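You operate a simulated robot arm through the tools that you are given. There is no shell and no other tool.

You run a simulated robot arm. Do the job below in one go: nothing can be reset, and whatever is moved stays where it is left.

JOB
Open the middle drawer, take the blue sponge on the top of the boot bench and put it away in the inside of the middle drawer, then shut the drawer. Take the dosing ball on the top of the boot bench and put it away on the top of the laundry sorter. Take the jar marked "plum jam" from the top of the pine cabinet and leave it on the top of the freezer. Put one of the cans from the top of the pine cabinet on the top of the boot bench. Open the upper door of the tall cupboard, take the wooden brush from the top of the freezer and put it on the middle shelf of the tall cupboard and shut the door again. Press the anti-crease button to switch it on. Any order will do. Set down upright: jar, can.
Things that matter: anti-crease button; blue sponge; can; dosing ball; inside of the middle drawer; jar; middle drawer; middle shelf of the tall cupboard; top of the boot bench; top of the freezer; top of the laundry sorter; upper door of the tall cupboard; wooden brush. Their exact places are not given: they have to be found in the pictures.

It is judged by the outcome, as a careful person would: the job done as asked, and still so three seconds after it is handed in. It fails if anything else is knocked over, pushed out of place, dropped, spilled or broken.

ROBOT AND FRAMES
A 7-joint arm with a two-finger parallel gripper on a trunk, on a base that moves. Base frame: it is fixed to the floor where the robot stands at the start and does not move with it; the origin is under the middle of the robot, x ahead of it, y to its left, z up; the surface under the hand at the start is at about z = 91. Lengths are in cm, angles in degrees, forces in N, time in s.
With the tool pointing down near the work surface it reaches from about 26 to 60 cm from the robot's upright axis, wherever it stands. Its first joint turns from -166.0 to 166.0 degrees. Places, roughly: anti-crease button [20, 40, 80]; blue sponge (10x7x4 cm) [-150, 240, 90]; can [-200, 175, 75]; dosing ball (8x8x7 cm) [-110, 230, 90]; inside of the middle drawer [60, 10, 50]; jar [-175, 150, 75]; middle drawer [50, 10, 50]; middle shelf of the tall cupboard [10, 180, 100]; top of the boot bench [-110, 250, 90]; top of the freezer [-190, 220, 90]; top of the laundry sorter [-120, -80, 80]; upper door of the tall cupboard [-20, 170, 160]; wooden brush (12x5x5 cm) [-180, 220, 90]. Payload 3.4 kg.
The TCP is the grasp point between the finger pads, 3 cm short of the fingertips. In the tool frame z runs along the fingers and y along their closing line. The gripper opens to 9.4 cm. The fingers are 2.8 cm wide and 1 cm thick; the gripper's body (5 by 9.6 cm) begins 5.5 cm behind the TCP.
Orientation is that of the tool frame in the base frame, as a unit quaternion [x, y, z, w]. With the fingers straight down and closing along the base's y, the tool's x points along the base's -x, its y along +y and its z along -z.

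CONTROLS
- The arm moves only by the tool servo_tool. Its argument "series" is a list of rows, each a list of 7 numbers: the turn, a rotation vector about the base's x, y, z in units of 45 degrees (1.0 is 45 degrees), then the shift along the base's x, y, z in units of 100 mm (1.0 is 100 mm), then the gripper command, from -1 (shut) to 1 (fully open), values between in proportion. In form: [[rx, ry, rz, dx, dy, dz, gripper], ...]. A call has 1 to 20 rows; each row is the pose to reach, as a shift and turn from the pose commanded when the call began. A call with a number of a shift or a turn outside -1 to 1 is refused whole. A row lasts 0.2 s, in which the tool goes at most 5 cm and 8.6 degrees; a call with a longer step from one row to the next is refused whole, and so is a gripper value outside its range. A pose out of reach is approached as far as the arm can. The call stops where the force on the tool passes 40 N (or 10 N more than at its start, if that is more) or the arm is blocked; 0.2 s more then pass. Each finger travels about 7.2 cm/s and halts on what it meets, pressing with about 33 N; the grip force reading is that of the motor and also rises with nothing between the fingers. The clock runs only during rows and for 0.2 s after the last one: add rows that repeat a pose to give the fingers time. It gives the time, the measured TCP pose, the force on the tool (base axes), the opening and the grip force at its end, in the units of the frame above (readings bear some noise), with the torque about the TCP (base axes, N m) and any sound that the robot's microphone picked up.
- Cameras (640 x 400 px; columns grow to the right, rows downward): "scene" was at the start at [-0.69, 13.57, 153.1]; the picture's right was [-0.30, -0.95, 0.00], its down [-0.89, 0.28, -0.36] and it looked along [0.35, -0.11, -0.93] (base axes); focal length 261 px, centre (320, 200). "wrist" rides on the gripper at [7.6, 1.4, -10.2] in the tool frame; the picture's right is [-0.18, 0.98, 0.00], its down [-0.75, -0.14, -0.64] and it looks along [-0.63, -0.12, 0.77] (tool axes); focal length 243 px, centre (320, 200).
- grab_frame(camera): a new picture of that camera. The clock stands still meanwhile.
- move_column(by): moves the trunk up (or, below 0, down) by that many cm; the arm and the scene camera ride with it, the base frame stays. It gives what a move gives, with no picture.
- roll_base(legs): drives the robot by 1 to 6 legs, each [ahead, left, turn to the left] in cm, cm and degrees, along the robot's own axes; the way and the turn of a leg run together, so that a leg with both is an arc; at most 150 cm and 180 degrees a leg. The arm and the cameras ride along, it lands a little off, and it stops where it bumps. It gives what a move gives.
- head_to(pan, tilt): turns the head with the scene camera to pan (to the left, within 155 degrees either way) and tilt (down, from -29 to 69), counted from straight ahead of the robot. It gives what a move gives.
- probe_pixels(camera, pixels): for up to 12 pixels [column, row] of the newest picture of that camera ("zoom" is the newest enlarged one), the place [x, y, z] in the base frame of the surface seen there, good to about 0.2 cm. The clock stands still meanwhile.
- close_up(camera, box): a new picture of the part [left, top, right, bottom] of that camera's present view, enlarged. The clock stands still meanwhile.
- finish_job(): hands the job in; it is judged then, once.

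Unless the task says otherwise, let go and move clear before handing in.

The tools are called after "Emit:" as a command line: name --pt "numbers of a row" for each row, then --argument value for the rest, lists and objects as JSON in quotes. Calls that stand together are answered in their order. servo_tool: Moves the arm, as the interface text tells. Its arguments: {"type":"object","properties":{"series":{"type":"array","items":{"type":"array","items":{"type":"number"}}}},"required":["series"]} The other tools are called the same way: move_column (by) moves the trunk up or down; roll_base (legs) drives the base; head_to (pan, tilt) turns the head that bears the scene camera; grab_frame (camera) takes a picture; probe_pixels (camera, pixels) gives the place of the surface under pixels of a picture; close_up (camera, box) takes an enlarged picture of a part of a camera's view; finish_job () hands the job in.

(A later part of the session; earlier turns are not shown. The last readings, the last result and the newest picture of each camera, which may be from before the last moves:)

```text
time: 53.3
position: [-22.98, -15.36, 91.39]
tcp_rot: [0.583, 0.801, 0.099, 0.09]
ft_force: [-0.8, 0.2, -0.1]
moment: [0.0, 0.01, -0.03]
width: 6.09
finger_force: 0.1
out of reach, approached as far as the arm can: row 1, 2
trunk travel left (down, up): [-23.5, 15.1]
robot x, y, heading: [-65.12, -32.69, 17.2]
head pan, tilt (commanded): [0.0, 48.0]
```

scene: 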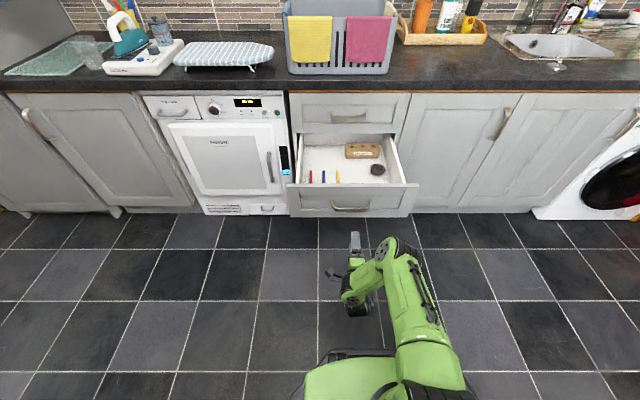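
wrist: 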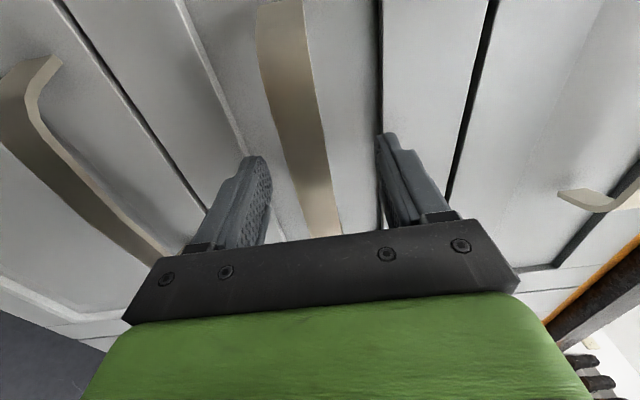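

The tool is nearly vertical again. I'll turn left to face along the room and drive toward the boot bench to inspect it.

Emit:
roll_base --legs '[[0, 0, 90], [110, 0, 0]]'

Emit:
head_to --pan 0 --tilt 25

Emit:
grab_frame --camera "scene"

Emit:
head_to --pan 45 --tilt 25

Emit:
grab_frame --camera "scene"

Emit:
head_to --pan -50 --tilt 15

Emit:
grab_frame --camera "scene"

```text
time: 63.0
position: [-121.46, 115.37, 91.34]
tcp_rot: [-0.172, 0.976, 0.134, -0.008]
ft_force: [0.0, 0.6, 0.1]
moment: [0.04, -0.01, 0.01]
width: 6.08
finger_force: 0.1
trunk travel left (down, up): [-23.5, 15.1]
robot x, y, heading: [-102.1, 73.62, 109.1]
head pan, tilt (commanded): [0.0, 48.0]
```

```text
time: 63.8
position: [-121.37, 115.27, 91.26]
tcp_rot: [-0.172, 0.976, 0.134, -0.007]
ft_force: [0.0, -0.5, -0.4]
moment: [-0.01, -0.01, -0.02]
width: 6.1
finger_force: 0.0
trunk travel left (down, up): [-23.5, 15.1]
robot x, y, heading: [-101.71, 73.76, 109.5]
head pan, tilt (commanded): [0.0, 25.0]
```

```text
taken
```

scene: 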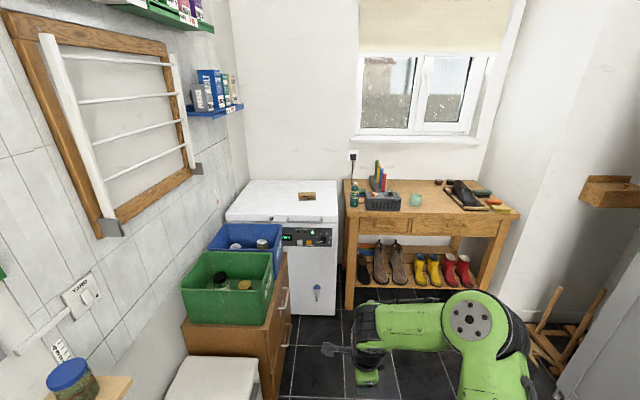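

```text
time: 65.0
position: [-121.32, 115.28, 91.26]
tcp_rot: [-0.172, 0.976, 0.133, -0.007]
ft_force: [0.0, -0.6, 0.1]
moment: [0.04, -0.02, 0.0]
width: 6.13
finger_force: 0.2
trunk travel left (down, up): [-23.5, 15.1]
robot x, y, heading: [-101.94, 73.57, 109.2]
head pan, tilt (commanded): [45.0, 25.0]
```

```text
taken
```

scene: 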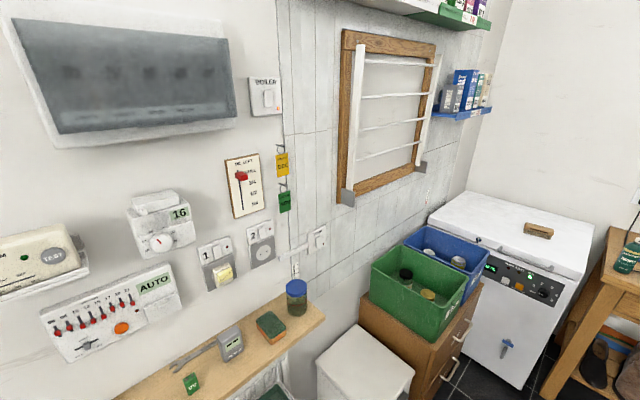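

```text
time: 66.7
position: [-121.43, 115.14, 91.28]
tcp_rot: [-0.172, 0.976, 0.134, -0.007]
ft_force: [0.6, -0.5, -0.5]
moment: [-0.02, 0.02, -0.03]
width: 6.12
finger_force: 0.0
trunk travel left (down, up): [-23.5, 15.1]
robot x, y, heading: [-102.48, 73.35, 109.5]
head pan, tilt (commanded): [-50.0, 15.0]
```

```text
taken
```

scene: 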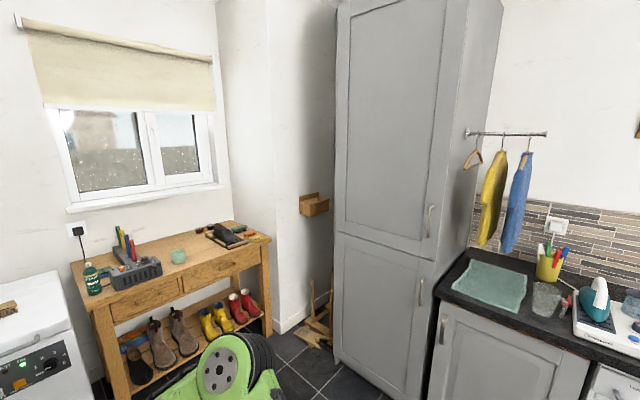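

The green and blue crates at (215,290) and (245,245) sit on the pine cabinet and hold the jars and cans; the brush is on the freezer at (306,196). I'll zoom in on the bench and crates.

Emit:
head_to --pan 0 --tilt 25

Emit:
close_up --camera "scene" --box '[330, 160, 522, 280]'

Emit:
close_up --camera "scene" --box '[170, 160, 362, 280]'

```text
time: 67.8
position: [-121.39, 115.14, 91.25]
tcp_rot: [-0.173, 0.976, 0.134, -0.007]
ft_force: [-0.3, 1.0, -0.1]
moment: [0.01, 0.0, -0.01]
width: 6.1
finger_force: 0.1
trunk travel left (down, up): [-23.5, 15.1]
robot x, y, heading: [-101.47, 73.59, 109.5]
head pan, tilt (commanded): [0.0, 25.0]
```

```text
3.33 times, centred on (426, 220) of scene
```

zoom: 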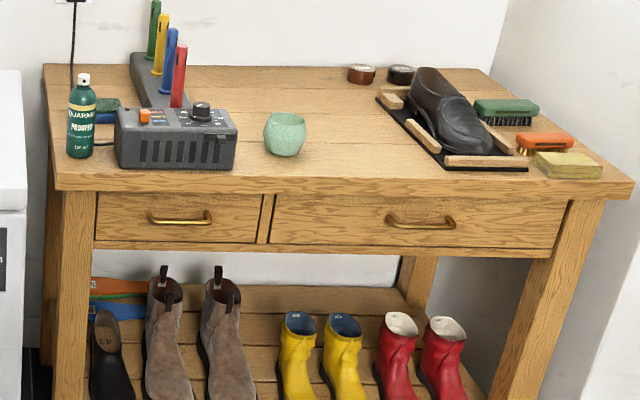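

```text
3.33 times, centred on (266, 220) of scene
```

zoom: 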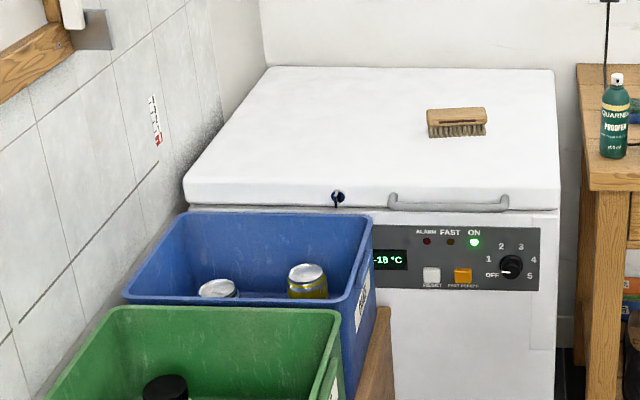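

On the bench I see the mint dosing ball at zoom (285,133) and something blue at (105,108) behind the bottle and the dryer box. I'll measure positions.

Emit:
grab_frame --camera "scene"

Emit:
probe_pixels --camera "scene" --pixels '[[415, 198], [362, 192], [354, 195], [385, 206], [346, 180], [346, 213], [515, 213], [480, 180], [306, 195], [265, 193], [230, 215], [335, 220]]'

Emit:
probe_pixels --camera "scene" --pixels '[[218, 276], [244, 283], [262, 244], [235, 246], [185, 260], [270, 252], [270, 320], [185, 325], [210, 232], [282, 235], [280, 300], [200, 365]]'

```text
taken
```

scene: 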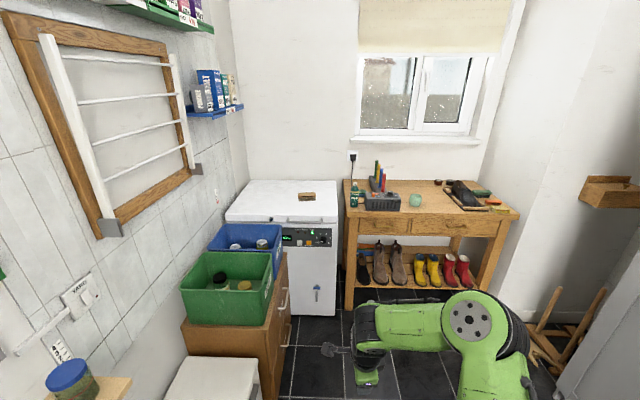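

```text
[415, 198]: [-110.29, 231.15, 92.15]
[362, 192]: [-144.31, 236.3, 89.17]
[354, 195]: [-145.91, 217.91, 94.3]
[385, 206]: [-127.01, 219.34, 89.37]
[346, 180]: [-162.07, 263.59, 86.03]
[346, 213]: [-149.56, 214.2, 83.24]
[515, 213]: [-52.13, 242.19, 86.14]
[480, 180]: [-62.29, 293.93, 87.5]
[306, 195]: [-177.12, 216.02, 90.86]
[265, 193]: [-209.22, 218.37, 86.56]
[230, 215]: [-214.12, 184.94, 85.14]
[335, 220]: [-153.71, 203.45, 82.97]
```

```text
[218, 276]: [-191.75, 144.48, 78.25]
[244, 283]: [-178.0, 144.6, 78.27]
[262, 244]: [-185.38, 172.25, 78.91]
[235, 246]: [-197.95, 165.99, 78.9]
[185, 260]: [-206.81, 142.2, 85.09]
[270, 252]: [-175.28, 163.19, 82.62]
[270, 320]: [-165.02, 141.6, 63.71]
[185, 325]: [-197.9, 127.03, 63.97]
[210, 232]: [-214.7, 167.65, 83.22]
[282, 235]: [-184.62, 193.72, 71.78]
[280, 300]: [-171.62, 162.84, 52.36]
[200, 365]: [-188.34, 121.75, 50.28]
```

Bench top is about z 86.5; the ball is at (-110,231), the blue item at (-144,236,89), jars' lids at z 78 inside the green crate and cans at z 79 in the blue one. Before moving close I'll measure the base's footprint by looking down.

Emit:
move_column --by 15

Emit:
head_to --pan 0 --tilt 69

Emit:
grab_frame --camera "scene"

```text
time: 69.6
position: [-121.43, 115.2, 106.36]
tcp_rot: [-0.172, 0.976, 0.135, -0.007]
ft_force: [-0.1, -0.8, -0.4]
moment: [0.02, -0.02, 0.0]
width: 6.1
finger_force: 0.0
trunk travel left (down, up): [-38.5, 0.1]
robot x, y, heading: [-102.02, 73.63, 109.5]
head pan, tilt (commanded): [0.0, 25.0]
```

```text
time: 70.7
position: [-121.36, 115.2, 106.3]
tcp_rot: [-0.172, 0.976, 0.135, -0.007]
ft_force: [-0.2, 1.7, -0.2]
moment: [-0.05, 0.02, 0.0]
width: 6.13
finger_force: 0.0
trunk travel left (down, up): [-38.5, 0.1]
robot x, y, heading: [-102.04, 73.78, 109.4]
head pan, tilt (commanded): [0.0, 68.8]
```

```text
taken
```

scene: 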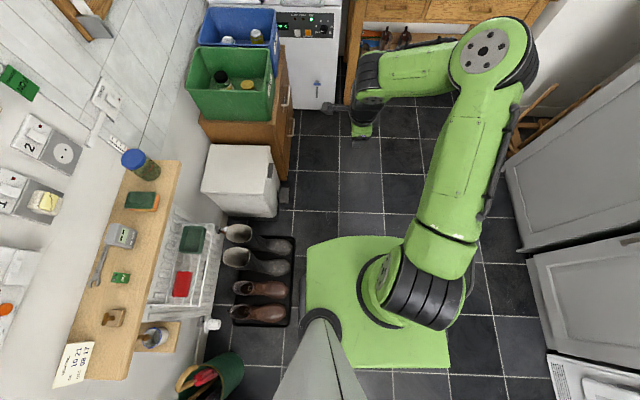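

Emit:
probe_pixels --camera "scene" --pixels '[[310, 250], [395, 237], [340, 237], [305, 320], [448, 365], [352, 362], [280, 200], [284, 60], [292, 110], [272, 175], [290, 320], [520, 165]]'

Emit:
close_up --camera "scene" --box '[180, 0, 308, 80]'

```text
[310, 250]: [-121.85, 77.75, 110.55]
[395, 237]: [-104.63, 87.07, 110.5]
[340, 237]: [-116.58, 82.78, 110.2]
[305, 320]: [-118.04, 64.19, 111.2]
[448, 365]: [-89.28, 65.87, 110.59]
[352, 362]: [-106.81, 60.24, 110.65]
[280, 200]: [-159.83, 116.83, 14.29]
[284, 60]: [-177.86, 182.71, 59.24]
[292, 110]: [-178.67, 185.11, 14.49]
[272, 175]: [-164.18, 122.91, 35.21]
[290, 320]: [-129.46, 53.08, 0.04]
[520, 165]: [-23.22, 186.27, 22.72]
```

```text
5.00 times, centred on (244, 40) of scene
```

zoom: 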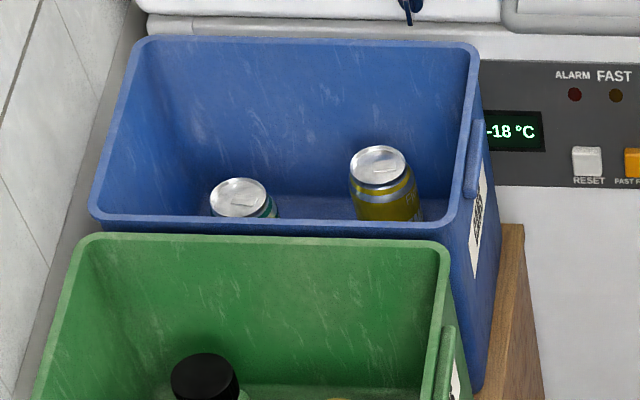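

The green plate is the trunk platform (about ±14 by ±18 cm at z 110), so the base is compact. I'll drive to a station at about (-142,170), near the crates and the freezer, in two steps.

Emit:
roll_base --legs '[[60, 5.7, 0], [0, 0, -2.4]]'

Emit:
head_to --pan 10 --tilt 45

Emit:
grab_frame --camera "scene"

```text
time: 74.4
position: [-142.27, 169.49, 106.36]
tcp_rot: [-0.138, 0.981, 0.134, -0.003]
ft_force: [-0.2, 0.2, -0.4]
moment: [-0.03, 0.03, -0.02]
width: 6.12
finger_force: 0.3
trunk travel left (down, up): [-38.5, 0.1]
robot x, y, heading: [-125.81, 126.49, 105.2]
head pan, tilt (commanded): [0.0, 68.8]
```

```text
time: 75.3
position: [-142.25, 169.51, 106.33]
tcp_rot: [-0.138, 0.981, 0.133, -0.003]
ft_force: [0.1, 0.5, -0.4]
moment: [0.0, -0.02, 0.04]
width: 6.14
finger_force: 0.0
trunk travel left (down, up): [-38.5, 0.1]
robot x, y, heading: [-125.96, 126.92, 105.2]
head pan, tilt (commanded): [10.0, 45.0]
```

```text
taken
```

scene: 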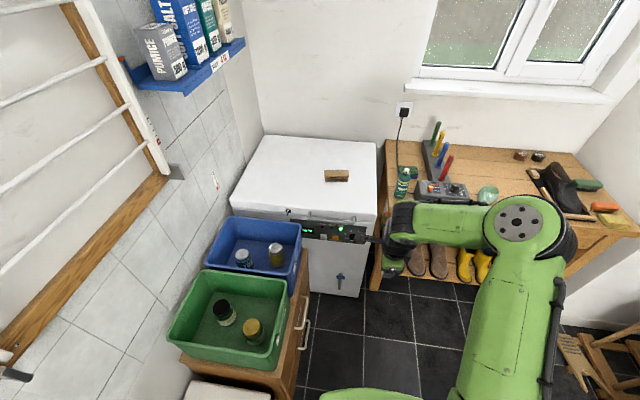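

Now I can see into the crates: two jars at (223,312) and (252,331), two cans at (243,258) and (277,255). I'll zoom in on the labels.

Emit:
close_up --camera "scene" --box '[180, 275, 308, 355]'

Emit:
close_up --camera "scene" --box '[200, 285, 280, 335]'

Emit:
close_up --camera "scene" --box '[210, 215, 306, 275]'

Emit:
close_up --camera "scene" --box '[380, 110, 540, 210]'

```text
5.00 times, centred on (244, 315) of scene
```

zoom: 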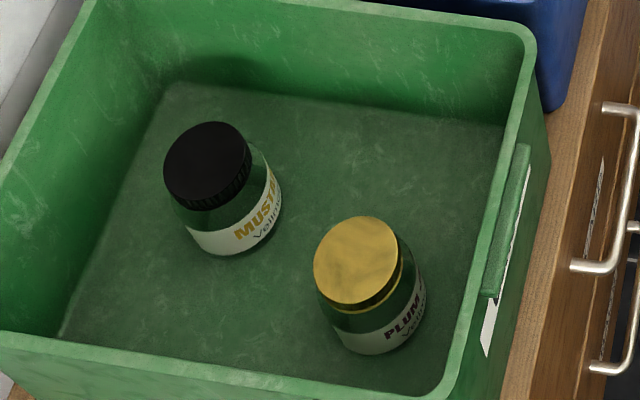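

```text
8.00 times, centred on (240, 310) of scene
```

zoom: 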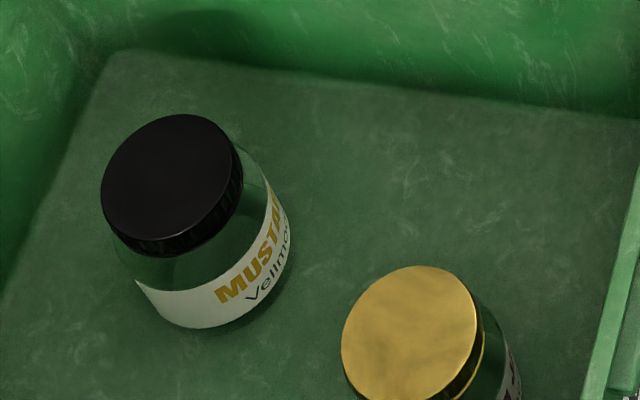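

```text
6.67 times, centred on (258, 245) of scene
```

zoom: 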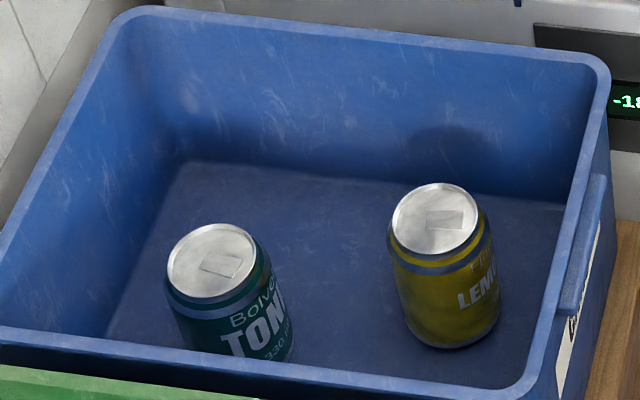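

```text
4.00 times, centred on (460, 160) of scene
```

zoom: 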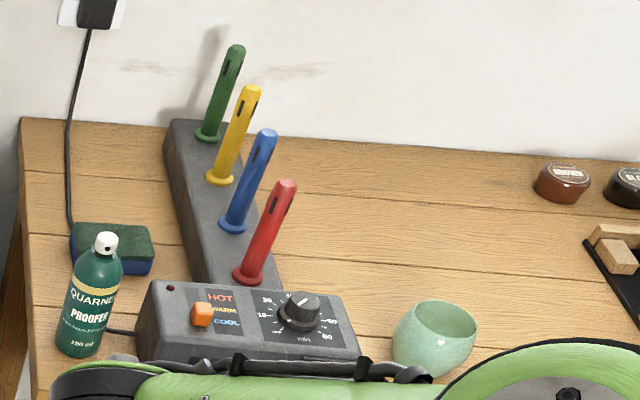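

The plum jam jar is the gold-lidded one at zoom (355,260), and the lemonade can is the nearer can. I'll measure the jam jar and the crates precisely.

Emit:
close_up --camera "scene" --box '[180, 275, 308, 355]'

Emit:
probe_pixels --camera "zoom" --pixels '[[355, 260], [320, 270], [395, 250], [355, 222], [355, 298], [450, 250], [300, 200], [525, 40], [448, 385], [240, 380], [20, 335], [470, 330]]'

Emit:
close_up --camera "scene" --box '[210, 215, 306, 275]'

Emit:
probe_pixels --camera "zoom" --pixels '[[435, 218], [395, 220], [475, 215], [435, 185], [435, 250], [340, 320], [600, 60], [540, 385], [300, 375], [120, 10], [350, 25], [520, 230]]'

```text
5.00 times, centred on (244, 315) of scene
```

zoom: 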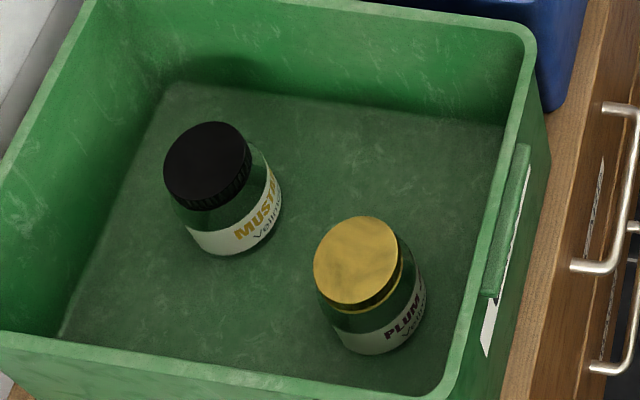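

```text
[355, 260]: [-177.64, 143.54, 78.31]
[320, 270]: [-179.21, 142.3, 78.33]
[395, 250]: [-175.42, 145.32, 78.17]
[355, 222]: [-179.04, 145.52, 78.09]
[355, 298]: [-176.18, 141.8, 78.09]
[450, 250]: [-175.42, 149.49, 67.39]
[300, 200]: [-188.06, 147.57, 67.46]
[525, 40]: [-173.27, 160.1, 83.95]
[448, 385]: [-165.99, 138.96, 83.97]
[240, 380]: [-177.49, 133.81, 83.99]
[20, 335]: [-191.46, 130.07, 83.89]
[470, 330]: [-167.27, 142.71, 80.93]
```

```text
6.67 times, centred on (258, 245) of scene
```

zoom: 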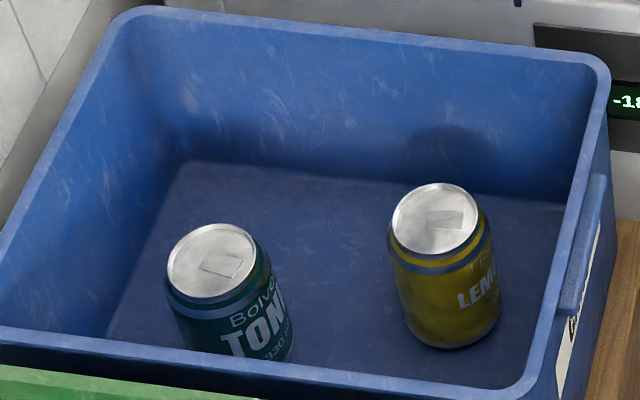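

```text
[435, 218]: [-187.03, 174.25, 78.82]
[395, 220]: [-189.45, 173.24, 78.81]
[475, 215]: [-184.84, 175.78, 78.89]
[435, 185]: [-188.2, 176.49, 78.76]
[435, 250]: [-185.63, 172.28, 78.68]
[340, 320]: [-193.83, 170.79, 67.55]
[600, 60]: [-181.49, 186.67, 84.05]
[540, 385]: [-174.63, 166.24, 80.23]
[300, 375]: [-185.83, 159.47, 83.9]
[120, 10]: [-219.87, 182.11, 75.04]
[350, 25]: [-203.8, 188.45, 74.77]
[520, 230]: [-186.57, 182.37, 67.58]
```

The jam jar's lid centre is (-177.5,143.6,78.3) with the crate floor at 67.4, and the can's top centre is (-187,174.3,78.8). Before driving closer I'll check the heights of the tall things on the bench against my elbow.

Emit:
probe_pixels --camera "scene" --pixels '[[437, 124], [448, 158], [404, 172], [520, 222], [570, 240], [400, 220], [395, 262], [170, 75], [240, 50], [225, 5], [412, 265], [450, 210]]'

```text
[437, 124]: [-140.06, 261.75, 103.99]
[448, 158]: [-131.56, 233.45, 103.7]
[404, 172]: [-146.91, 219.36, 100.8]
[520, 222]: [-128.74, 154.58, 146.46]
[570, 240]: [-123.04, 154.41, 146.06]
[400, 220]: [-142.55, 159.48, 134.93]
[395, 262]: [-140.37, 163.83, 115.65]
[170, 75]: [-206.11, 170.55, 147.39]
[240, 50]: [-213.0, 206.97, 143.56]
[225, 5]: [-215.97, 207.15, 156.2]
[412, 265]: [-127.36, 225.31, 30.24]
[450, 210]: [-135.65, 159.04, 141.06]
```

Nothing on the bench rises above z 104 and my elbow is at 146, so the way is clear. I'll set the tool vertical and test turning it about the vertical here in free space.

Emit:
servo_tool --pt "-0.11 -0.018 0 0 0 0 0.9" --pt "-0.22 -0.036 0 0 0 0 0.9" --pt "-0.335 -0.055 0 0 0 0 0.9" --pt "-0.335 -0.055 0 0 0 0 0.9"

Emit:
servo_tool --pt "0 0 -0.17 0 0 0 0.9" --pt "0 0 -0.34 0 0 0 0.9" --pt "0 0 -0.51 0 0 0 0.9" --pt "0 0 -0.68 0 0 0 0.9" --pt "0 0 -0.85 0 0 0 0.9" --pt "0 0 -1 0 0 0 0.9" --pt "0 0 -1 0 0 0 0.9"

```text
time: 76.3
position: [-142.27, 169.57, 106.3]
tcp_rot: [-0.14, 0.99, 0.001, -0.001]
ft_force: [-0.2, -0.6, -0.9]
moment: [0.01, -0.02, 0.0]
width: 8.95
finger_force: 0.2
trunk travel left (down, up): [-38.5, 0.1]
robot x, y, heading: [-126.0, 126.92, 105.1]
head pan, tilt (commanded): [10.0, 45.0]
```

```text
time: 77.9
position: [-142.18, 169.65, 106.16]
tcp_rot: [0.251, 0.968, 0.001, 0.0]
ft_force: [0.2, 0.1, -0.2]
moment: [0.02, -0.01, 0.05]
width: 8.95
finger_force: 0.0
trunk travel left (down, up): [-38.5, 0.1]
robot x, y, heading: [-125.79, 126.93, 105.4]
head pan, tilt (commanded): [10.0, 45.0]
```

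The turn works well with no drift. I'll turn another 45° so the camera points forward of the hand.

Emit:
servo_tool --pt "0 0 -0.17 0 0 0 0.9" --pt "0 0 -0.34 0 0 0 0.9" --pt "0 0 -0.51 0 0 0 0.9" --pt "0 0 -0.68 0 0 0 0.9" --pt "0 0 -0.85 0 0 0 0.9" --pt "0 0 -1 0 0 0 0.9" --pt "0 0 -1 0 0 0 0.9"

```text
time: 79.5
position: [-142.25, 169.52, 106.33]
tcp_rot: [0.603, 0.798, 0.0, 0.001]
ft_force: [0.3, 0.2, -0.3]
moment: [0.0, -0.01, -0.01]
width: 8.92
finger_force: 0.0
trunk travel left (down, up): [-38.5, 0.1]
robot x, y, heading: [-125.96, 127.0, 105.3]
head pan, tilt (commanded): [10.0, 45.0]
```

The camera now points forward of the hand. I'll check how far the drying rack on the wall sticks out and how low it goes before sweeping the arm past it.

Emit:
probe_pixels --camera "scene" --pixels '[[176, 172], [160, 168], [150, 190], [100, 240], [50, 290], [130, 110], [20, 375], [60, 280], [190, 85], [140, 62], [216, 180], [100, 300]]'

```text
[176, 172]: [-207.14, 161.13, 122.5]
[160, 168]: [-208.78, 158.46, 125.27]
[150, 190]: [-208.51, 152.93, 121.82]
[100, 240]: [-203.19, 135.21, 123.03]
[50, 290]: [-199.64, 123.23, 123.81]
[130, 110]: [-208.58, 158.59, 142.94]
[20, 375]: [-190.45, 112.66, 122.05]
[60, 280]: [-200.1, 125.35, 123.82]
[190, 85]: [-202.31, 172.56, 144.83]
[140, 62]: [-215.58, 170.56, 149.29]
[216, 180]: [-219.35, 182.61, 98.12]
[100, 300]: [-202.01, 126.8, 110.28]
```

The rack's frame is at x −203 to −208 and above z 122, leaving about 10 cm of clearance for the sweep. I'll drive to the station and turn to face the jam jar.

Emit:
roll_base --legs '[[45.8, 4.1, 0]]'

Emit:
roll_base --legs '[[0, 0, 106]]'

Emit:
head_to --pan 0 --tilt 60

Emit:
grab_frame --camera "scene"

Emit:
grab_frame --camera "wrist"

```text
time: 82.3
position: [-159.19, 212.45, 106.37]
tcp_rot: [0.597, 0.802, 0.001, 0.001]
ft_force: [-0.3, -0.1, 0.4]
moment: [-0.01, -0.01, -0.01]
width: 8.94
finger_force: 0.1
trunk travel left (down, up): [-38.5, 0.1]
robot x, y, heading: [-142.38, 169.51, 105.9]
head pan, tilt (commanded): [10.0, 45.0]
```

```text
time: 87.2
position: [-177.84, 141.17, 106.22]
tcp_rot: [-0.293, 0.956, 0.001, 0.0]
ft_force: [0.1, 0.5, -0.4]
moment: [-0.01, 0.01, 0.03]
width: 8.94
finger_force: 0.1
trunk travel left (down, up): [-38.5, 0.1]
robot x, y, heading: [-142.52, 169.94, -146.7]
head pan, tilt (commanded): [10.0, 45.0]
```

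```text
time: 87.9
position: [-177.98, 141.27, 106.25]
tcp_rot: [-0.293, 0.956, 0.001, 0.0]
ft_force: [0.4, -0.1, -0.7]
moment: [-0.06, -0.02, 0.03]
width: 8.95
finger_force: 0.1
trunk travel left (down, up): [-38.5, 0.1]
robot x, y, heading: [-142.44, 170.17, -146.8]
head pan, tilt (commanded): [0.0, 60.0]
```

```text
taken
```

scene: 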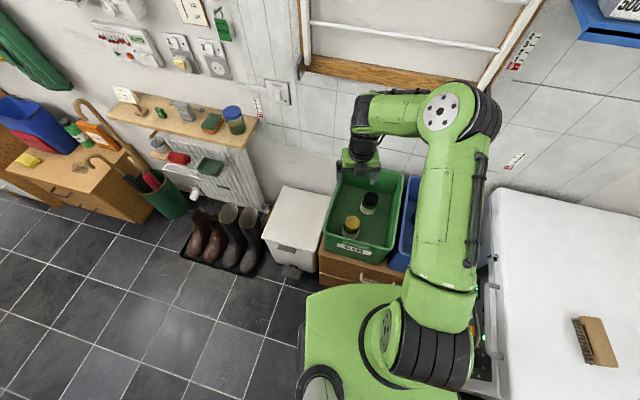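

```text
taken
```

wrist: 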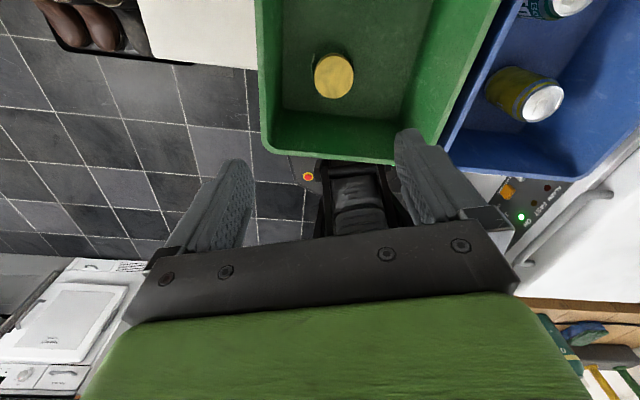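

The hand is above the green crate; the gold lid shows at (333,75) in the wrist view. I'll get its position from this camera too.

Emit:
probe_pixels --camera "wrist" --pixels '[[333, 75], [316, 75], [352, 75], [333, 56], [333, 95], [300, 110], [400, 60], [270, 120], [420, 150]]'

Emit:
close_up --camera "scene" --box '[310, 160, 430, 270]'

```text
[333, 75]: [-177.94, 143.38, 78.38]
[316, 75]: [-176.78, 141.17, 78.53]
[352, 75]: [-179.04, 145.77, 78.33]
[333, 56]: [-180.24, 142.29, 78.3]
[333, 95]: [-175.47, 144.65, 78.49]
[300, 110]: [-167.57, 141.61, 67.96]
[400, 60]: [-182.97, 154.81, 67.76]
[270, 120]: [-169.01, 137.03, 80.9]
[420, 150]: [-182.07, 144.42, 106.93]
```

```text
3.64 times, centred on (370, 215) of scene
```

zoom: 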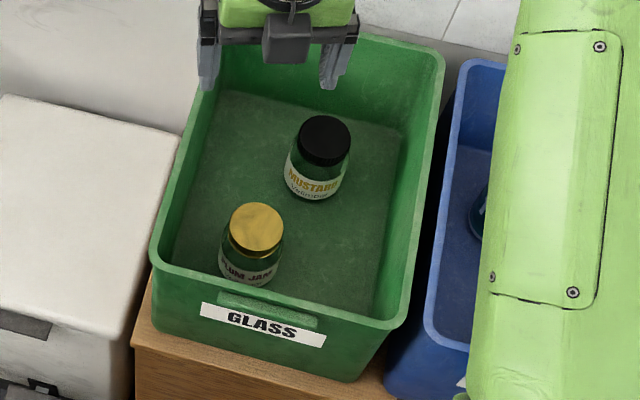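

Both cameras agree on the lid centre at (-177.9,143.5,78.4). I'll centre over it, then lower the trunk until the tips are just above the lid.

Emit:
servo_tool --pt "0 0 0 0.004 0.12 0 1" --pt "0 0 0 0.008 0.227 0 1" --pt "0 0 0 0.008 0.227 0 1"

Emit:
move_column --by -19

Emit:
grab_frame --camera "wrist"

Emit:
grab_frame --camera "scene"

```text
time: 88.7
position: [-177.74, 143.41, 106.2]
tcp_rot: [-0.293, 0.956, 0.002, 0.0]
ft_force: [0.6, 0.5, -1.1]
moment: [0.02, -0.01, -0.02]
width: 9.39
finger_force: 0.1
trunk travel left (down, up): [-38.5, 0.1]
robot x, y, heading: [-142.41, 169.94, -146.9]
head pan, tilt (commanded): [0.0, 60.0]
```

```text
time: 90.8
position: [-177.82, 143.42, 87.21]
tcp_rot: [-0.292, 0.956, 0.001, 0.0]
ft_force: [-0.2, -0.1, 0.4]
moment: [0.01, 0.0, -0.05]
width: 9.39
finger_force: 0.0
trunk travel left (down, up): [-19.5, 19.1]
robot x, y, heading: [-142.05, 170.01, -146.8]
head pan, tilt (commanded): [0.0, 60.0]
```

```text
taken
```

wrist: 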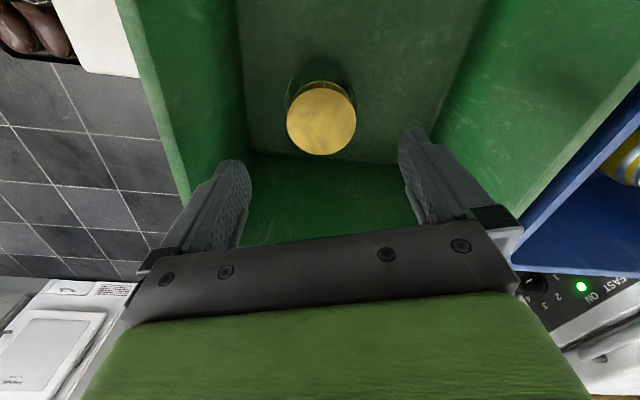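

```text
taken
```

scene: 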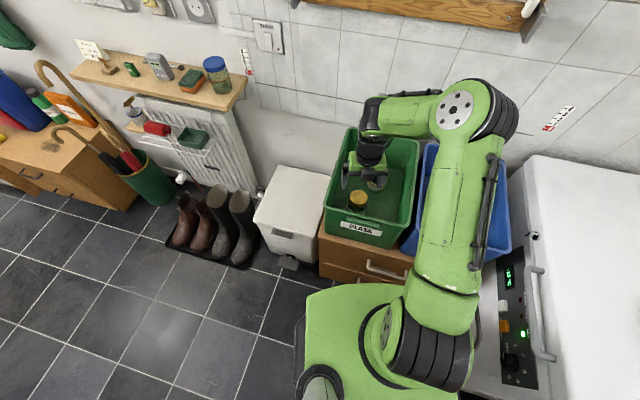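

The lid at (321,117) projects exactly under the grasp point. I'll lower the trunk 8 cm, then the last 5 cm with the arm.

Emit:
move_column --by -8

Emit:
servo_tool --pt "0 0 0 0 0 -0.15 1" --pt "0 0 0 0 0 -0.3 1" --pt "0 0 0 0 0 -0.45 1" --pt "0 0 0 0 0 -0.52 1" --pt "0 0 0 0 0 -0.52 1"

Emit:
grab_frame --camera "wrist"

```text
time: 92.0
position: [-177.74, 143.45, 79.18]
tcp_rot: [-0.292, 0.956, 0.001, 0.0]
ft_force: [0.3, 0.6, -0.7]
moment: [0.01, 0.02, -0.01]
width: 9.39
finger_force: 0.1
trunk travel left (down, up): [-11.5, 27.1]
robot x, y, heading: [-142.35, 169.89, -146.9]
head pan, tilt (commanded): [0.0, 60.0]
```

```text
time: 93.2
position: [-177.65, 143.43, 74.18]
tcp_rot: [-0.293, 0.956, 0.002, -0.001]
ft_force: [-0.5, 0.0, 0.5]
moment: [-0.03, 0.01, -0.01]
width: 9.41
finger_force: 0.0
trunk travel left (down, up): [-11.5, 27.1]
robot x, y, heading: [-142.16, 170.02, -146.4]
head pan, tilt (commanded): [0.0, 60.0]
```

```text
taken
```

wrist: 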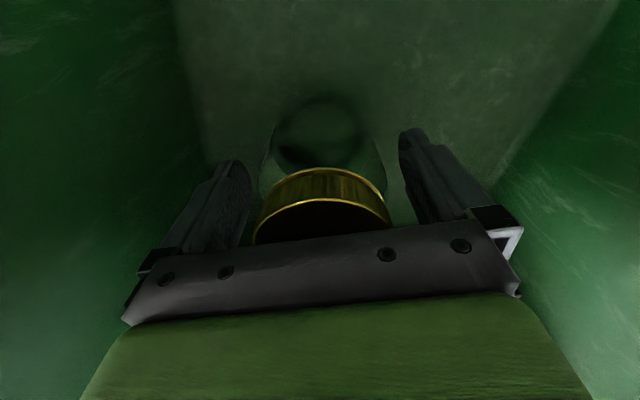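

The jar stands between the fingers with no contact. I'll close the grip.

Emit:
servo_tool --pt "0 0 0 0 0 0 0.4" --pt "0 0 0 0 0 0 -0.2" --pt "0 0 0 0 0 0 -1" --pt "0 0 0 0 0 0 -1" --pt "0 0 0 0 0 0 -1" --pt "0 0 0 0 0 0 -1"

```text
time: 94.6
position: [-177.64, 143.48, 74.05]
tcp_rot: [-0.293, 0.956, 0.0, 0.0]
ft_force: [-0.4, 0.0, -0.3]
moment: [0.03, 0.06, -0.05]
width: 6.87
finger_force: 33.2
trunk travel left (down, up): [-11.5, 27.1]
robot x, y, heading: [-142.43, 170.15, -146.7]
head pan, tilt (commanded): [0.0, 60.0]
```

The jar is held at 6.87 cm width. I'll lift it out with the trunk.

Emit:
move_column --by 27

Emit:
grab_frame --camera "wrist"

Emit:
head_to --pan -60 --tilt 55

Emit:
grab_frame --camera "scene"

```text
time: 97.3
position: [-177.67, 143.58, 101.01]
tcp_rot: [-0.292, 0.956, 0.0, 0.0]
ft_force: [0.8, -0.4, -2.5]
moment: [0.01, 0.01, 0.01]
width: 6.89
finger_force: 33.1
trunk travel left (down, up): [-38.5, 0.1]
robot x, y, heading: [-142.34, 170.16, -146.9]
head pan, tilt (commanded): [0.0, 60.0]
```

```text
taken
```

wrist: 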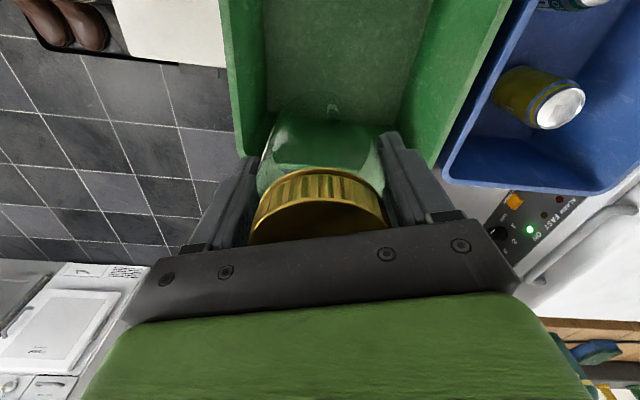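

```text
time: 98.6
position: [-177.68, 143.41, 101.01]
tcp_rot: [-0.293, 0.956, 0.001, 0.0]
ft_force: [0.0, -0.5, -2.2]
moment: [-0.03, 0.0, -0.04]
width: 6.88
finger_force: 33.3
trunk travel left (down, up): [-38.5, 0.1]
robot x, y, heading: [-142.46, 170.1, -146.7]
head pan, tilt (commanded): [-60.0, 55.0]
```

```text
taken
```

scene: 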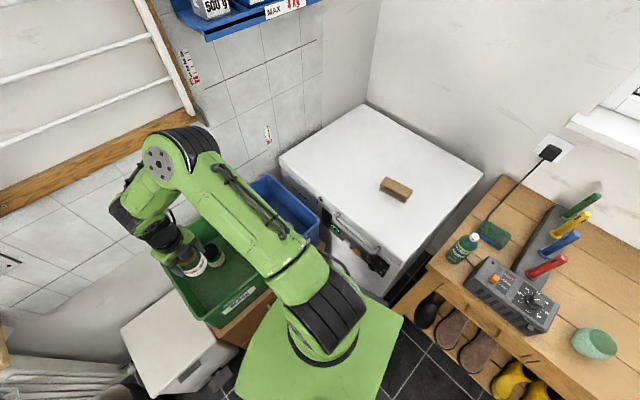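

The jar is clear of the crate. I'll probe the freezer top for a free spot away from the brush.

Emit:
probe_pixels --camera "scene" --pixels '[[340, 175], [320, 150], [370, 130], [400, 220], [395, 235], [345, 200], [290, 165], [480, 180], [395, 188], [383, 185], [410, 192], [360, 105]]'

```text
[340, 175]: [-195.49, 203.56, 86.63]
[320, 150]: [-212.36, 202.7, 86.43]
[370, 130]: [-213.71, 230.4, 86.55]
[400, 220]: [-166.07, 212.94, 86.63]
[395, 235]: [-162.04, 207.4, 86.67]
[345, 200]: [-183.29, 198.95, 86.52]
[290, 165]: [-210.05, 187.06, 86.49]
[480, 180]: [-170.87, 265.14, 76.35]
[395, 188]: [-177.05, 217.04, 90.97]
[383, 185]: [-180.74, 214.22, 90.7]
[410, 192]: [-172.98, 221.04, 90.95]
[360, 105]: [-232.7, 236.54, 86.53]
```

The freezer top is z 86.55 and (-184,204) is free, 15 cm from the brush. I'll turn the base right 76° to swing the jar over there.

Emit:
roll_base --legs '[[0, 0, -76]]'

Emit:
head_to --pan 0 --tilt 55

Emit:
grab_frame --camera "scene"

```text
time: 102.3
position: [-176.99, 197.37, 101.12]
tcp_rot: [0.351, 0.936, 0.001, 0.001]
ft_force: [0.7, -0.2, -1.8]
moment: [0.04, -0.01, -0.01]
width: 6.87
finger_force: 33.1
trunk travel left (down, up): [-38.5, 0.1]
robot x, y, heading: [-142.17, 170.23, 138.2]
head pan, tilt (commanded): [-60.0, 55.0]
```

```text
time: 103.6
position: [-177.06, 197.39, 101.06]
tcp_rot: [0.351, 0.936, 0.0, 0.0]
ft_force: [0.6, 1.1, -3.5]
moment: [0.01, -0.02, -0.02]
width: 6.88
finger_force: 32.7
trunk travel left (down, up): [-38.5, 0.1]
robot x, y, heading: [-142.68, 169.9, 138.0]
head pan, tilt (commanded): [0.0, 55.0]
```

```text
taken
```

scene: 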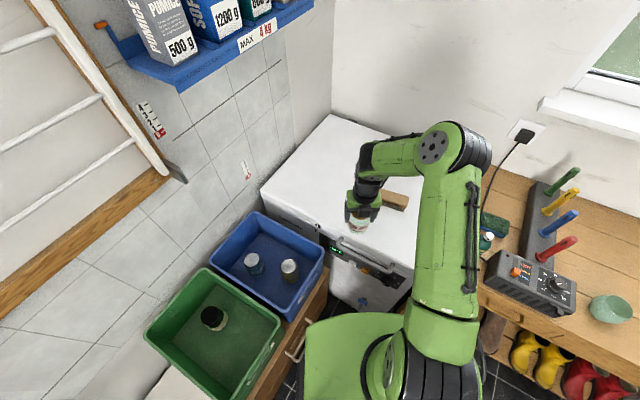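

The jar hangs over the freezer's front edge at (-177,197). I'll move it to (-184,204) and lower it to just above the surface.

Emit:
servo_tool --pt "0 0 0 -0.18 0.17 0 -1" --pt "0 0 0 -0.36 0.33 0 -1" --pt "0 0 0 -0.54 0.5 0 -1" --pt "0 0 0 -0.7 0.66 0 -1" --pt "0 0 0 -0.7 0.66 -0.2 -1" --pt "0 0 0 -0.7 0.66 -0.4 -1" --pt "0 0 0 -0.7 0.66 -0.6 -1" --pt "0 0 0 -0.7 0.66 -0.7 -1" --pt "0 0 0 -0.7 0.66 -0.7 -1"

Emit:
grab_frame --camera "wrist"

```text
time: 105.6
position: [-183.93, 203.92, 93.89]
tcp_rot: [0.351, 0.936, 0.002, 0.0]
ft_force: [-0.1, -0.1, -1.7]
moment: [-0.05, 0.01, -0.01]
width: 6.87
finger_force: 32.6
trunk travel left (down, up): [-38.5, 0.1]
robot x, y, heading: [-142.41, 169.98, 138.0]
head pan, tilt (commanded): [0.0, 55.0]
```

```text
taken
```

wrist: 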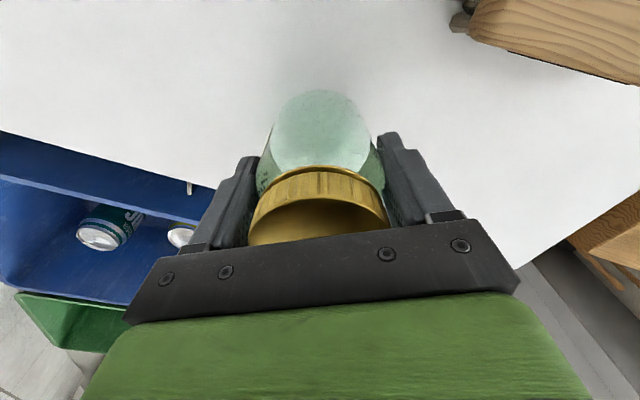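

The jar hovers about 0.6 cm above the lid of the freezer. I'll lower it gently to contact.

Emit:
servo_tool --pt "0 0 0 0 0 -0.03 -1" --pt "0 0 0 0 0 -0.05 -1" --pt "0 0 0 0 0 -0.065 -1" --pt "0 0 0 0 0 -0.075 -1"

```text
time: 106.6
position: [-184.0, 203.98, 93.26]
tcp_rot: [0.351, 0.937, 0.001, 0.001]
ft_force: [0.2, -0.5, -2.0]
moment: [0.0, -0.03, 0.03]
width: 6.88
finger_force: 33.3
trunk travel left (down, up): [-38.5, 0.1]
robot x, y, heading: [-142.72, 169.73, 138.1]
head pan, tilt (commanded): [0.0, 55.0]
```

Emit:
servo_tool --pt "0 0 0 0 0 -0.01 -1" --pt "0 0 0 0 0 -0.02 -1" --pt "0 0 0 0 0 -0.03 -1"

```text
time: 107.4
position: [-184.08, 204.04, 93.15]
tcp_rot: [0.352, 0.936, 0.001, -0.001]
ft_force: [0.3, -0.6, 2.4]
moment: [-0.1, -0.01, -0.04]
width: 6.85
finger_force: 33.4
trunk travel left (down, up): [-38.5, 0.1]
robot x, y, heading: [-142.32, 169.9, 138.0]
head pan, tilt (commanded): [0.0, 55.0]
```

The reading swung from −2 to +2.4 N, so the jar is touching the freezer top. I'll open the fingers and rise.

Emit:
servo_tool --pt "0 0 0 0 0 -0.03 0.6" --pt "0 0 0 0 0 -0.03 0.9" --pt "0 0 0 0 0 -0.03 1" --pt "0 0 0 0 0 0.1 1" --pt "0 0 0 0 0 0.35 1" --pt "0 0 0 0 0 0.7 1" --pt "0 0 0 0 0 0.95 1" --pt "0 0 0 0 0 0.95 1"

Emit:
grab_frame --camera "wrist"

```text
time: 109.2
position: [-184.02, 203.72, 102.31]
tcp_rot: [0.35, 0.937, 0.001, 0.0]
ft_force: [0.0, 0.1, -0.5]
moment: [-0.02, 0.0, -0.02]
width: 9.4
finger_force: 0.3
trunk travel left (down, up): [-38.5, 0.1]
robot x, y, heading: [-142.12, 170.17, 138.2]
head pan, tilt (commanded): [0.0, 55.0]
```

```text
taken
```

wrist: 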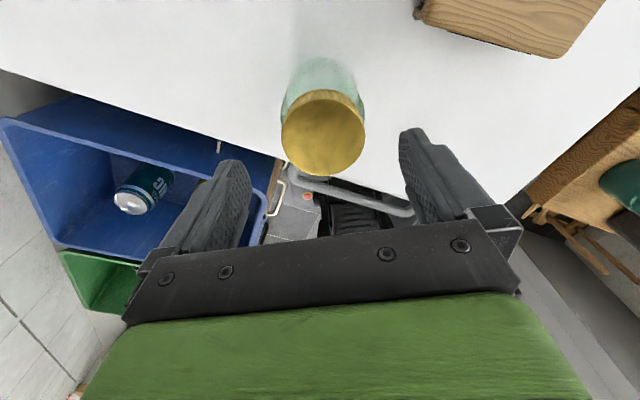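

The jam jar stands upright on the freezer. I'll rise clear of it, draw the arm in, and turn toward the blue crate for the lemonade can.

Emit:
servo_tool --pt "0 0 0 0 0 0.25 1" --pt "0 0 0 0 0 0.5 1" --pt "0 0 0 0.2 -0.16 0.5 1" --pt "0 0 0 0.45 -0.36 0.5 1" --pt "0 0 0 0.68 -0.55 0.5 1" --pt "0 0 0 0.68 -0.55 0.5 1"

Emit:
roll_base --legs '[[0, 0, 33.5]]'

Emit:
grab_frame --camera "wrist"

Emit:
head_to --pan 0 --tilt 60

Emit:
grab_frame --camera "scene"

```text
time: 110.6
position: [-177.11, 198.34, 107.26]
tcp_rot: [0.351, 0.936, 0.001, 0.0]
ft_force: [0.0, 0.3, 0.9]
moment: [-0.03, -0.03, 0.02]
width: 9.39
finger_force: 0.1
trunk travel left (down, up): [-38.5, 0.1]
robot x, y, heading: [-142.22, 170.08, 138.1]
head pan, tilt (commanded): [0.0, 55.0]
```

```text
time: 112.6
position: [-186.96, 174.62, 107.2]
tcp_rot: [0.069, 0.998, 0.001, 0.0]
ft_force: [0.4, 0.5, 0.2]
moment: [0.01, 0.0, 0.01]
width: 9.42
finger_force: 0.0
trunk travel left (down, up): [-38.5, 0.1]
robot x, y, heading: [-142.24, 170.05, 171.4]
head pan, tilt (commanded): [0.0, 55.0]
```

```text
taken
```

wrist: 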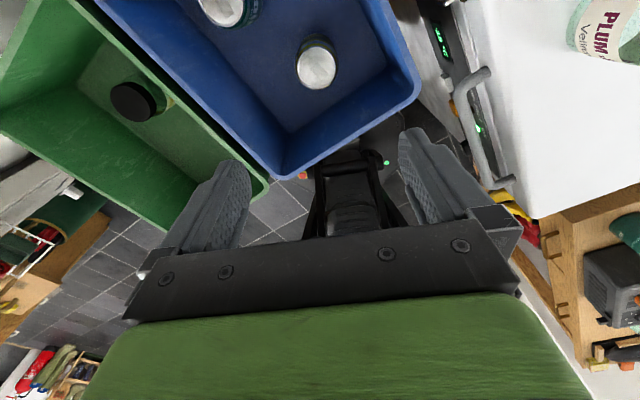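

```text
time: 113.2
position: [-186.93, 174.78, 107.19]
tcp_rot: [0.069, 0.998, 0.0, 0.0]
ft_force: [-0.1, 0.2, 0.1]
moment: [-0.01, 0.03, -0.05]
width: 9.38
finger_force: 0.0
trunk travel left (down, up): [-38.5, 0.1]
robot x, y, heading: [-142.79, 169.94, 171.3]
head pan, tilt (commanded): [0.0, 60.0]
```

```text
taken
```

scene: 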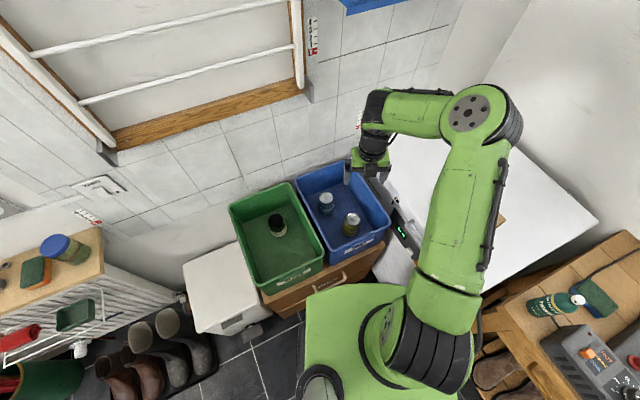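

The lemonade can's top shows at (317,65) in the wrist view. I'll measure it there.

Emit:
probe_pixels --camera "wrist" --pixels '[[317, 66], [299, 67], [334, 66], [317, 49], [317, 84], [345, 60], [400, 90], [285, 170], [250, 120], [225, 8]]'

```text
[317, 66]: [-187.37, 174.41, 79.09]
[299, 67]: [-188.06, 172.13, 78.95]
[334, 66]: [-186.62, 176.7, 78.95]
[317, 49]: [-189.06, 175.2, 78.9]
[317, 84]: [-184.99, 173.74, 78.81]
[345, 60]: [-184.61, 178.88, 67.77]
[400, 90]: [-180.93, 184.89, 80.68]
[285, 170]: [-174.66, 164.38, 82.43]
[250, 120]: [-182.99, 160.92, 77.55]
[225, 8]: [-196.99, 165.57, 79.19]
```

The can's centre is (-187.15,174.45). I'll align, lower the trunk until just above it, then descend with the arm.

Emit:
servo_tool --pt "0 0 0 -0.02 -0.025 0 1" --pt "0 0 0 -0.02 -0.025 0 1"

Emit:
move_column --by -23

Emit:
grab_frame --camera "wrist"

```text
time: 113.8
position: [-187.17, 174.43, 107.17]
tcp_rot: [0.069, 0.998, 0.002, 0.001]
ft_force: [-0.4, -0.3, 0.3]
moment: [0.02, 0.01, 0.0]
width: 9.39
finger_force: 0.0
trunk travel left (down, up): [-38.5, 0.1]
robot x, y, heading: [-142.3, 170.02, 171.4]
head pan, tilt (commanded): [0.0, 60.0]
```

```text
time: 116.2
position: [-187.2, 174.43, 84.32]
tcp_rot: [0.069, 0.998, 0.0, 0.0]
ft_force: [-0.2, 0.0, -0.4]
moment: [-0.01, 0.05, -0.02]
width: 9.39
finger_force: 0.1
trunk travel left (down, up): [-15.5, 23.1]
robot x, y, heading: [-142.46, 169.95, 171.3]
head pan, tilt (commanded): [0.0, 60.0]
```

```text
taken
```

wrist: 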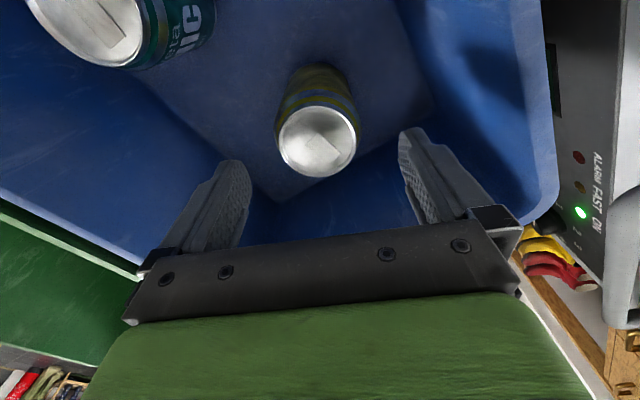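

The can is centred at (317,142) as predicted. I'll descend 9.2 cm around it.

Emit:
servo_tool --pt "0 0 0 0 0 -0.2 1" --pt "0 0 0 0 0 -0.4 1" --pt "0 0 0 0 0 -0.6 1" --pt "0 0 0 0 0 -0.8 1" --pt "0 0 0 0 0 -0.92 1" --pt "0 0 0 0 0 -0.92 1"

Emit:
servo_tool --pt "0 0 0 0 0 0 0.4" --pt "0 0 0 0 0 0 -0.2" --pt "0 0 0 0 0 0 -1" --pt "0 0 0 0 0 0 -1" --pt "0 0 0 0 0 0 -1" --pt "0 0 0 0 0 0 -1"

```text
time: 117.7
position: [-187.19, 174.37, 75.02]
tcp_rot: [0.069, 0.998, 0.001, 0.0]
ft_force: [0.9, -0.3, -0.8]
moment: [0.02, 0.0, 0.0]
width: 9.39
finger_force: 0.1
trunk travel left (down, up): [-15.5, 23.1]
robot x, y, heading: [-142.5, 169.84, 171.3]
head pan, tilt (commanded): [0.0, 60.0]
```

```text
time: 119.0
position: [-187.35, 174.49, 74.99]
tcp_rot: [0.069, 0.998, 0.001, 0.0]
ft_force: [0.0, -0.4, -0.1]
moment: [0.0, -0.01, 0.02]
width: 6.62
finger_force: 33.2
trunk travel left (down, up): [-15.5, 23.1]
robot x, y, heading: [-141.98, 169.68, 171.2]
head pan, tilt (commanded): [0.0, 60.0]
```

The can is gripped at 6.62 cm. I'll lift it, then back away from the crates before turning to the bench, so nothing on the freezer is swept.

Emit:
move_column --by 23

Emit:
servo_tool --pt "0 0 0 0 0 0.3 -1" --pt "0 0 0 0 0 0.6 -1" --pt "0 0 0 0 0 0.8 -1" --pt "0 0 0 0 0 0.8 -1"

Emit:
roll_base --legs '[[-57, 0, 0], [0, 0, -67]]'

Emit:
head_to --pan 0 --tilt 45

Emit:
grab_frame --camera "scene"

```text
time: 121.5
position: [-187.19, 174.33, 97.9]
tcp_rot: [0.069, 0.998, 0.001, 0.0]
ft_force: [0.4, -0.7, -0.4]
moment: [0.02, 0.01, 0.0]
width: 6.62
finger_force: 33.4
trunk travel left (down, up): [-38.5, 0.1]
robot x, y, heading: [-142.75, 169.8, 171.4]
head pan, tilt (commanded): [0.0, 60.0]
```

```text
time: 122.5
position: [-187.29, 174.46, 105.96]
tcp_rot: [0.069, 0.998, 0.001, 0.0]
ft_force: [-0.5, -0.3, -0.7]
moment: [0.01, 0.03, 0.0]
width: 6.6
finger_force: 33.3
trunk travel left (down, up): [-38.5, 0.1]
robot x, y, heading: [-142.49, 170.08, 171.4]
head pan, tilt (commanded): [0.0, 60.0]
```

```text
time: 128.8
position: [-95.43, 204.17, 105.88]
tcp_rot: [0.621, 0.783, 0.001, 0.001]
ft_force: [0.2, 0.2, -0.5]
moment: [0.01, 0.0, 0.0]
width: 6.57
finger_force: 32.6
trunk travel left (down, up): [-38.5, 0.1]
robot x, y, heading: [-83.35, 160.63, 102.4]
head pan, tilt (commanded): [0.0, 60.0]
```

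```text
time: 129.6
position: [-95.36, 204.06, 105.9]
tcp_rot: [0.622, 0.783, 0.0, 0.001]
ft_force: [0.6, 0.6, -0.8]
moment: [-0.01, -0.02, 0.02]
width: 6.58
finger_force: 33.2
trunk travel left (down, up): [-38.5, 0.1]
robot x, y, heading: [-83.48, 160.7, 102.5]
head pan, tilt (commanded): [0.0, 45.0]
```

```text
taken
```

scene: 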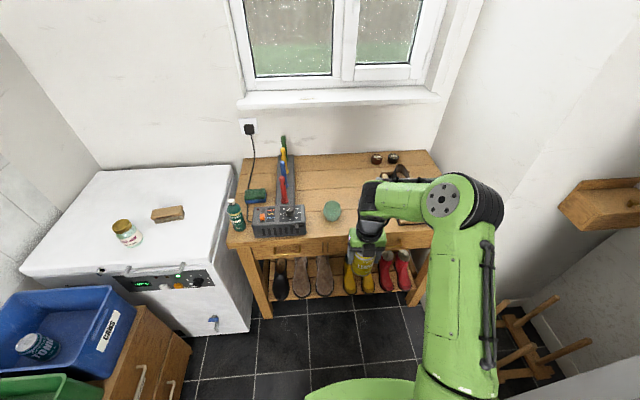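

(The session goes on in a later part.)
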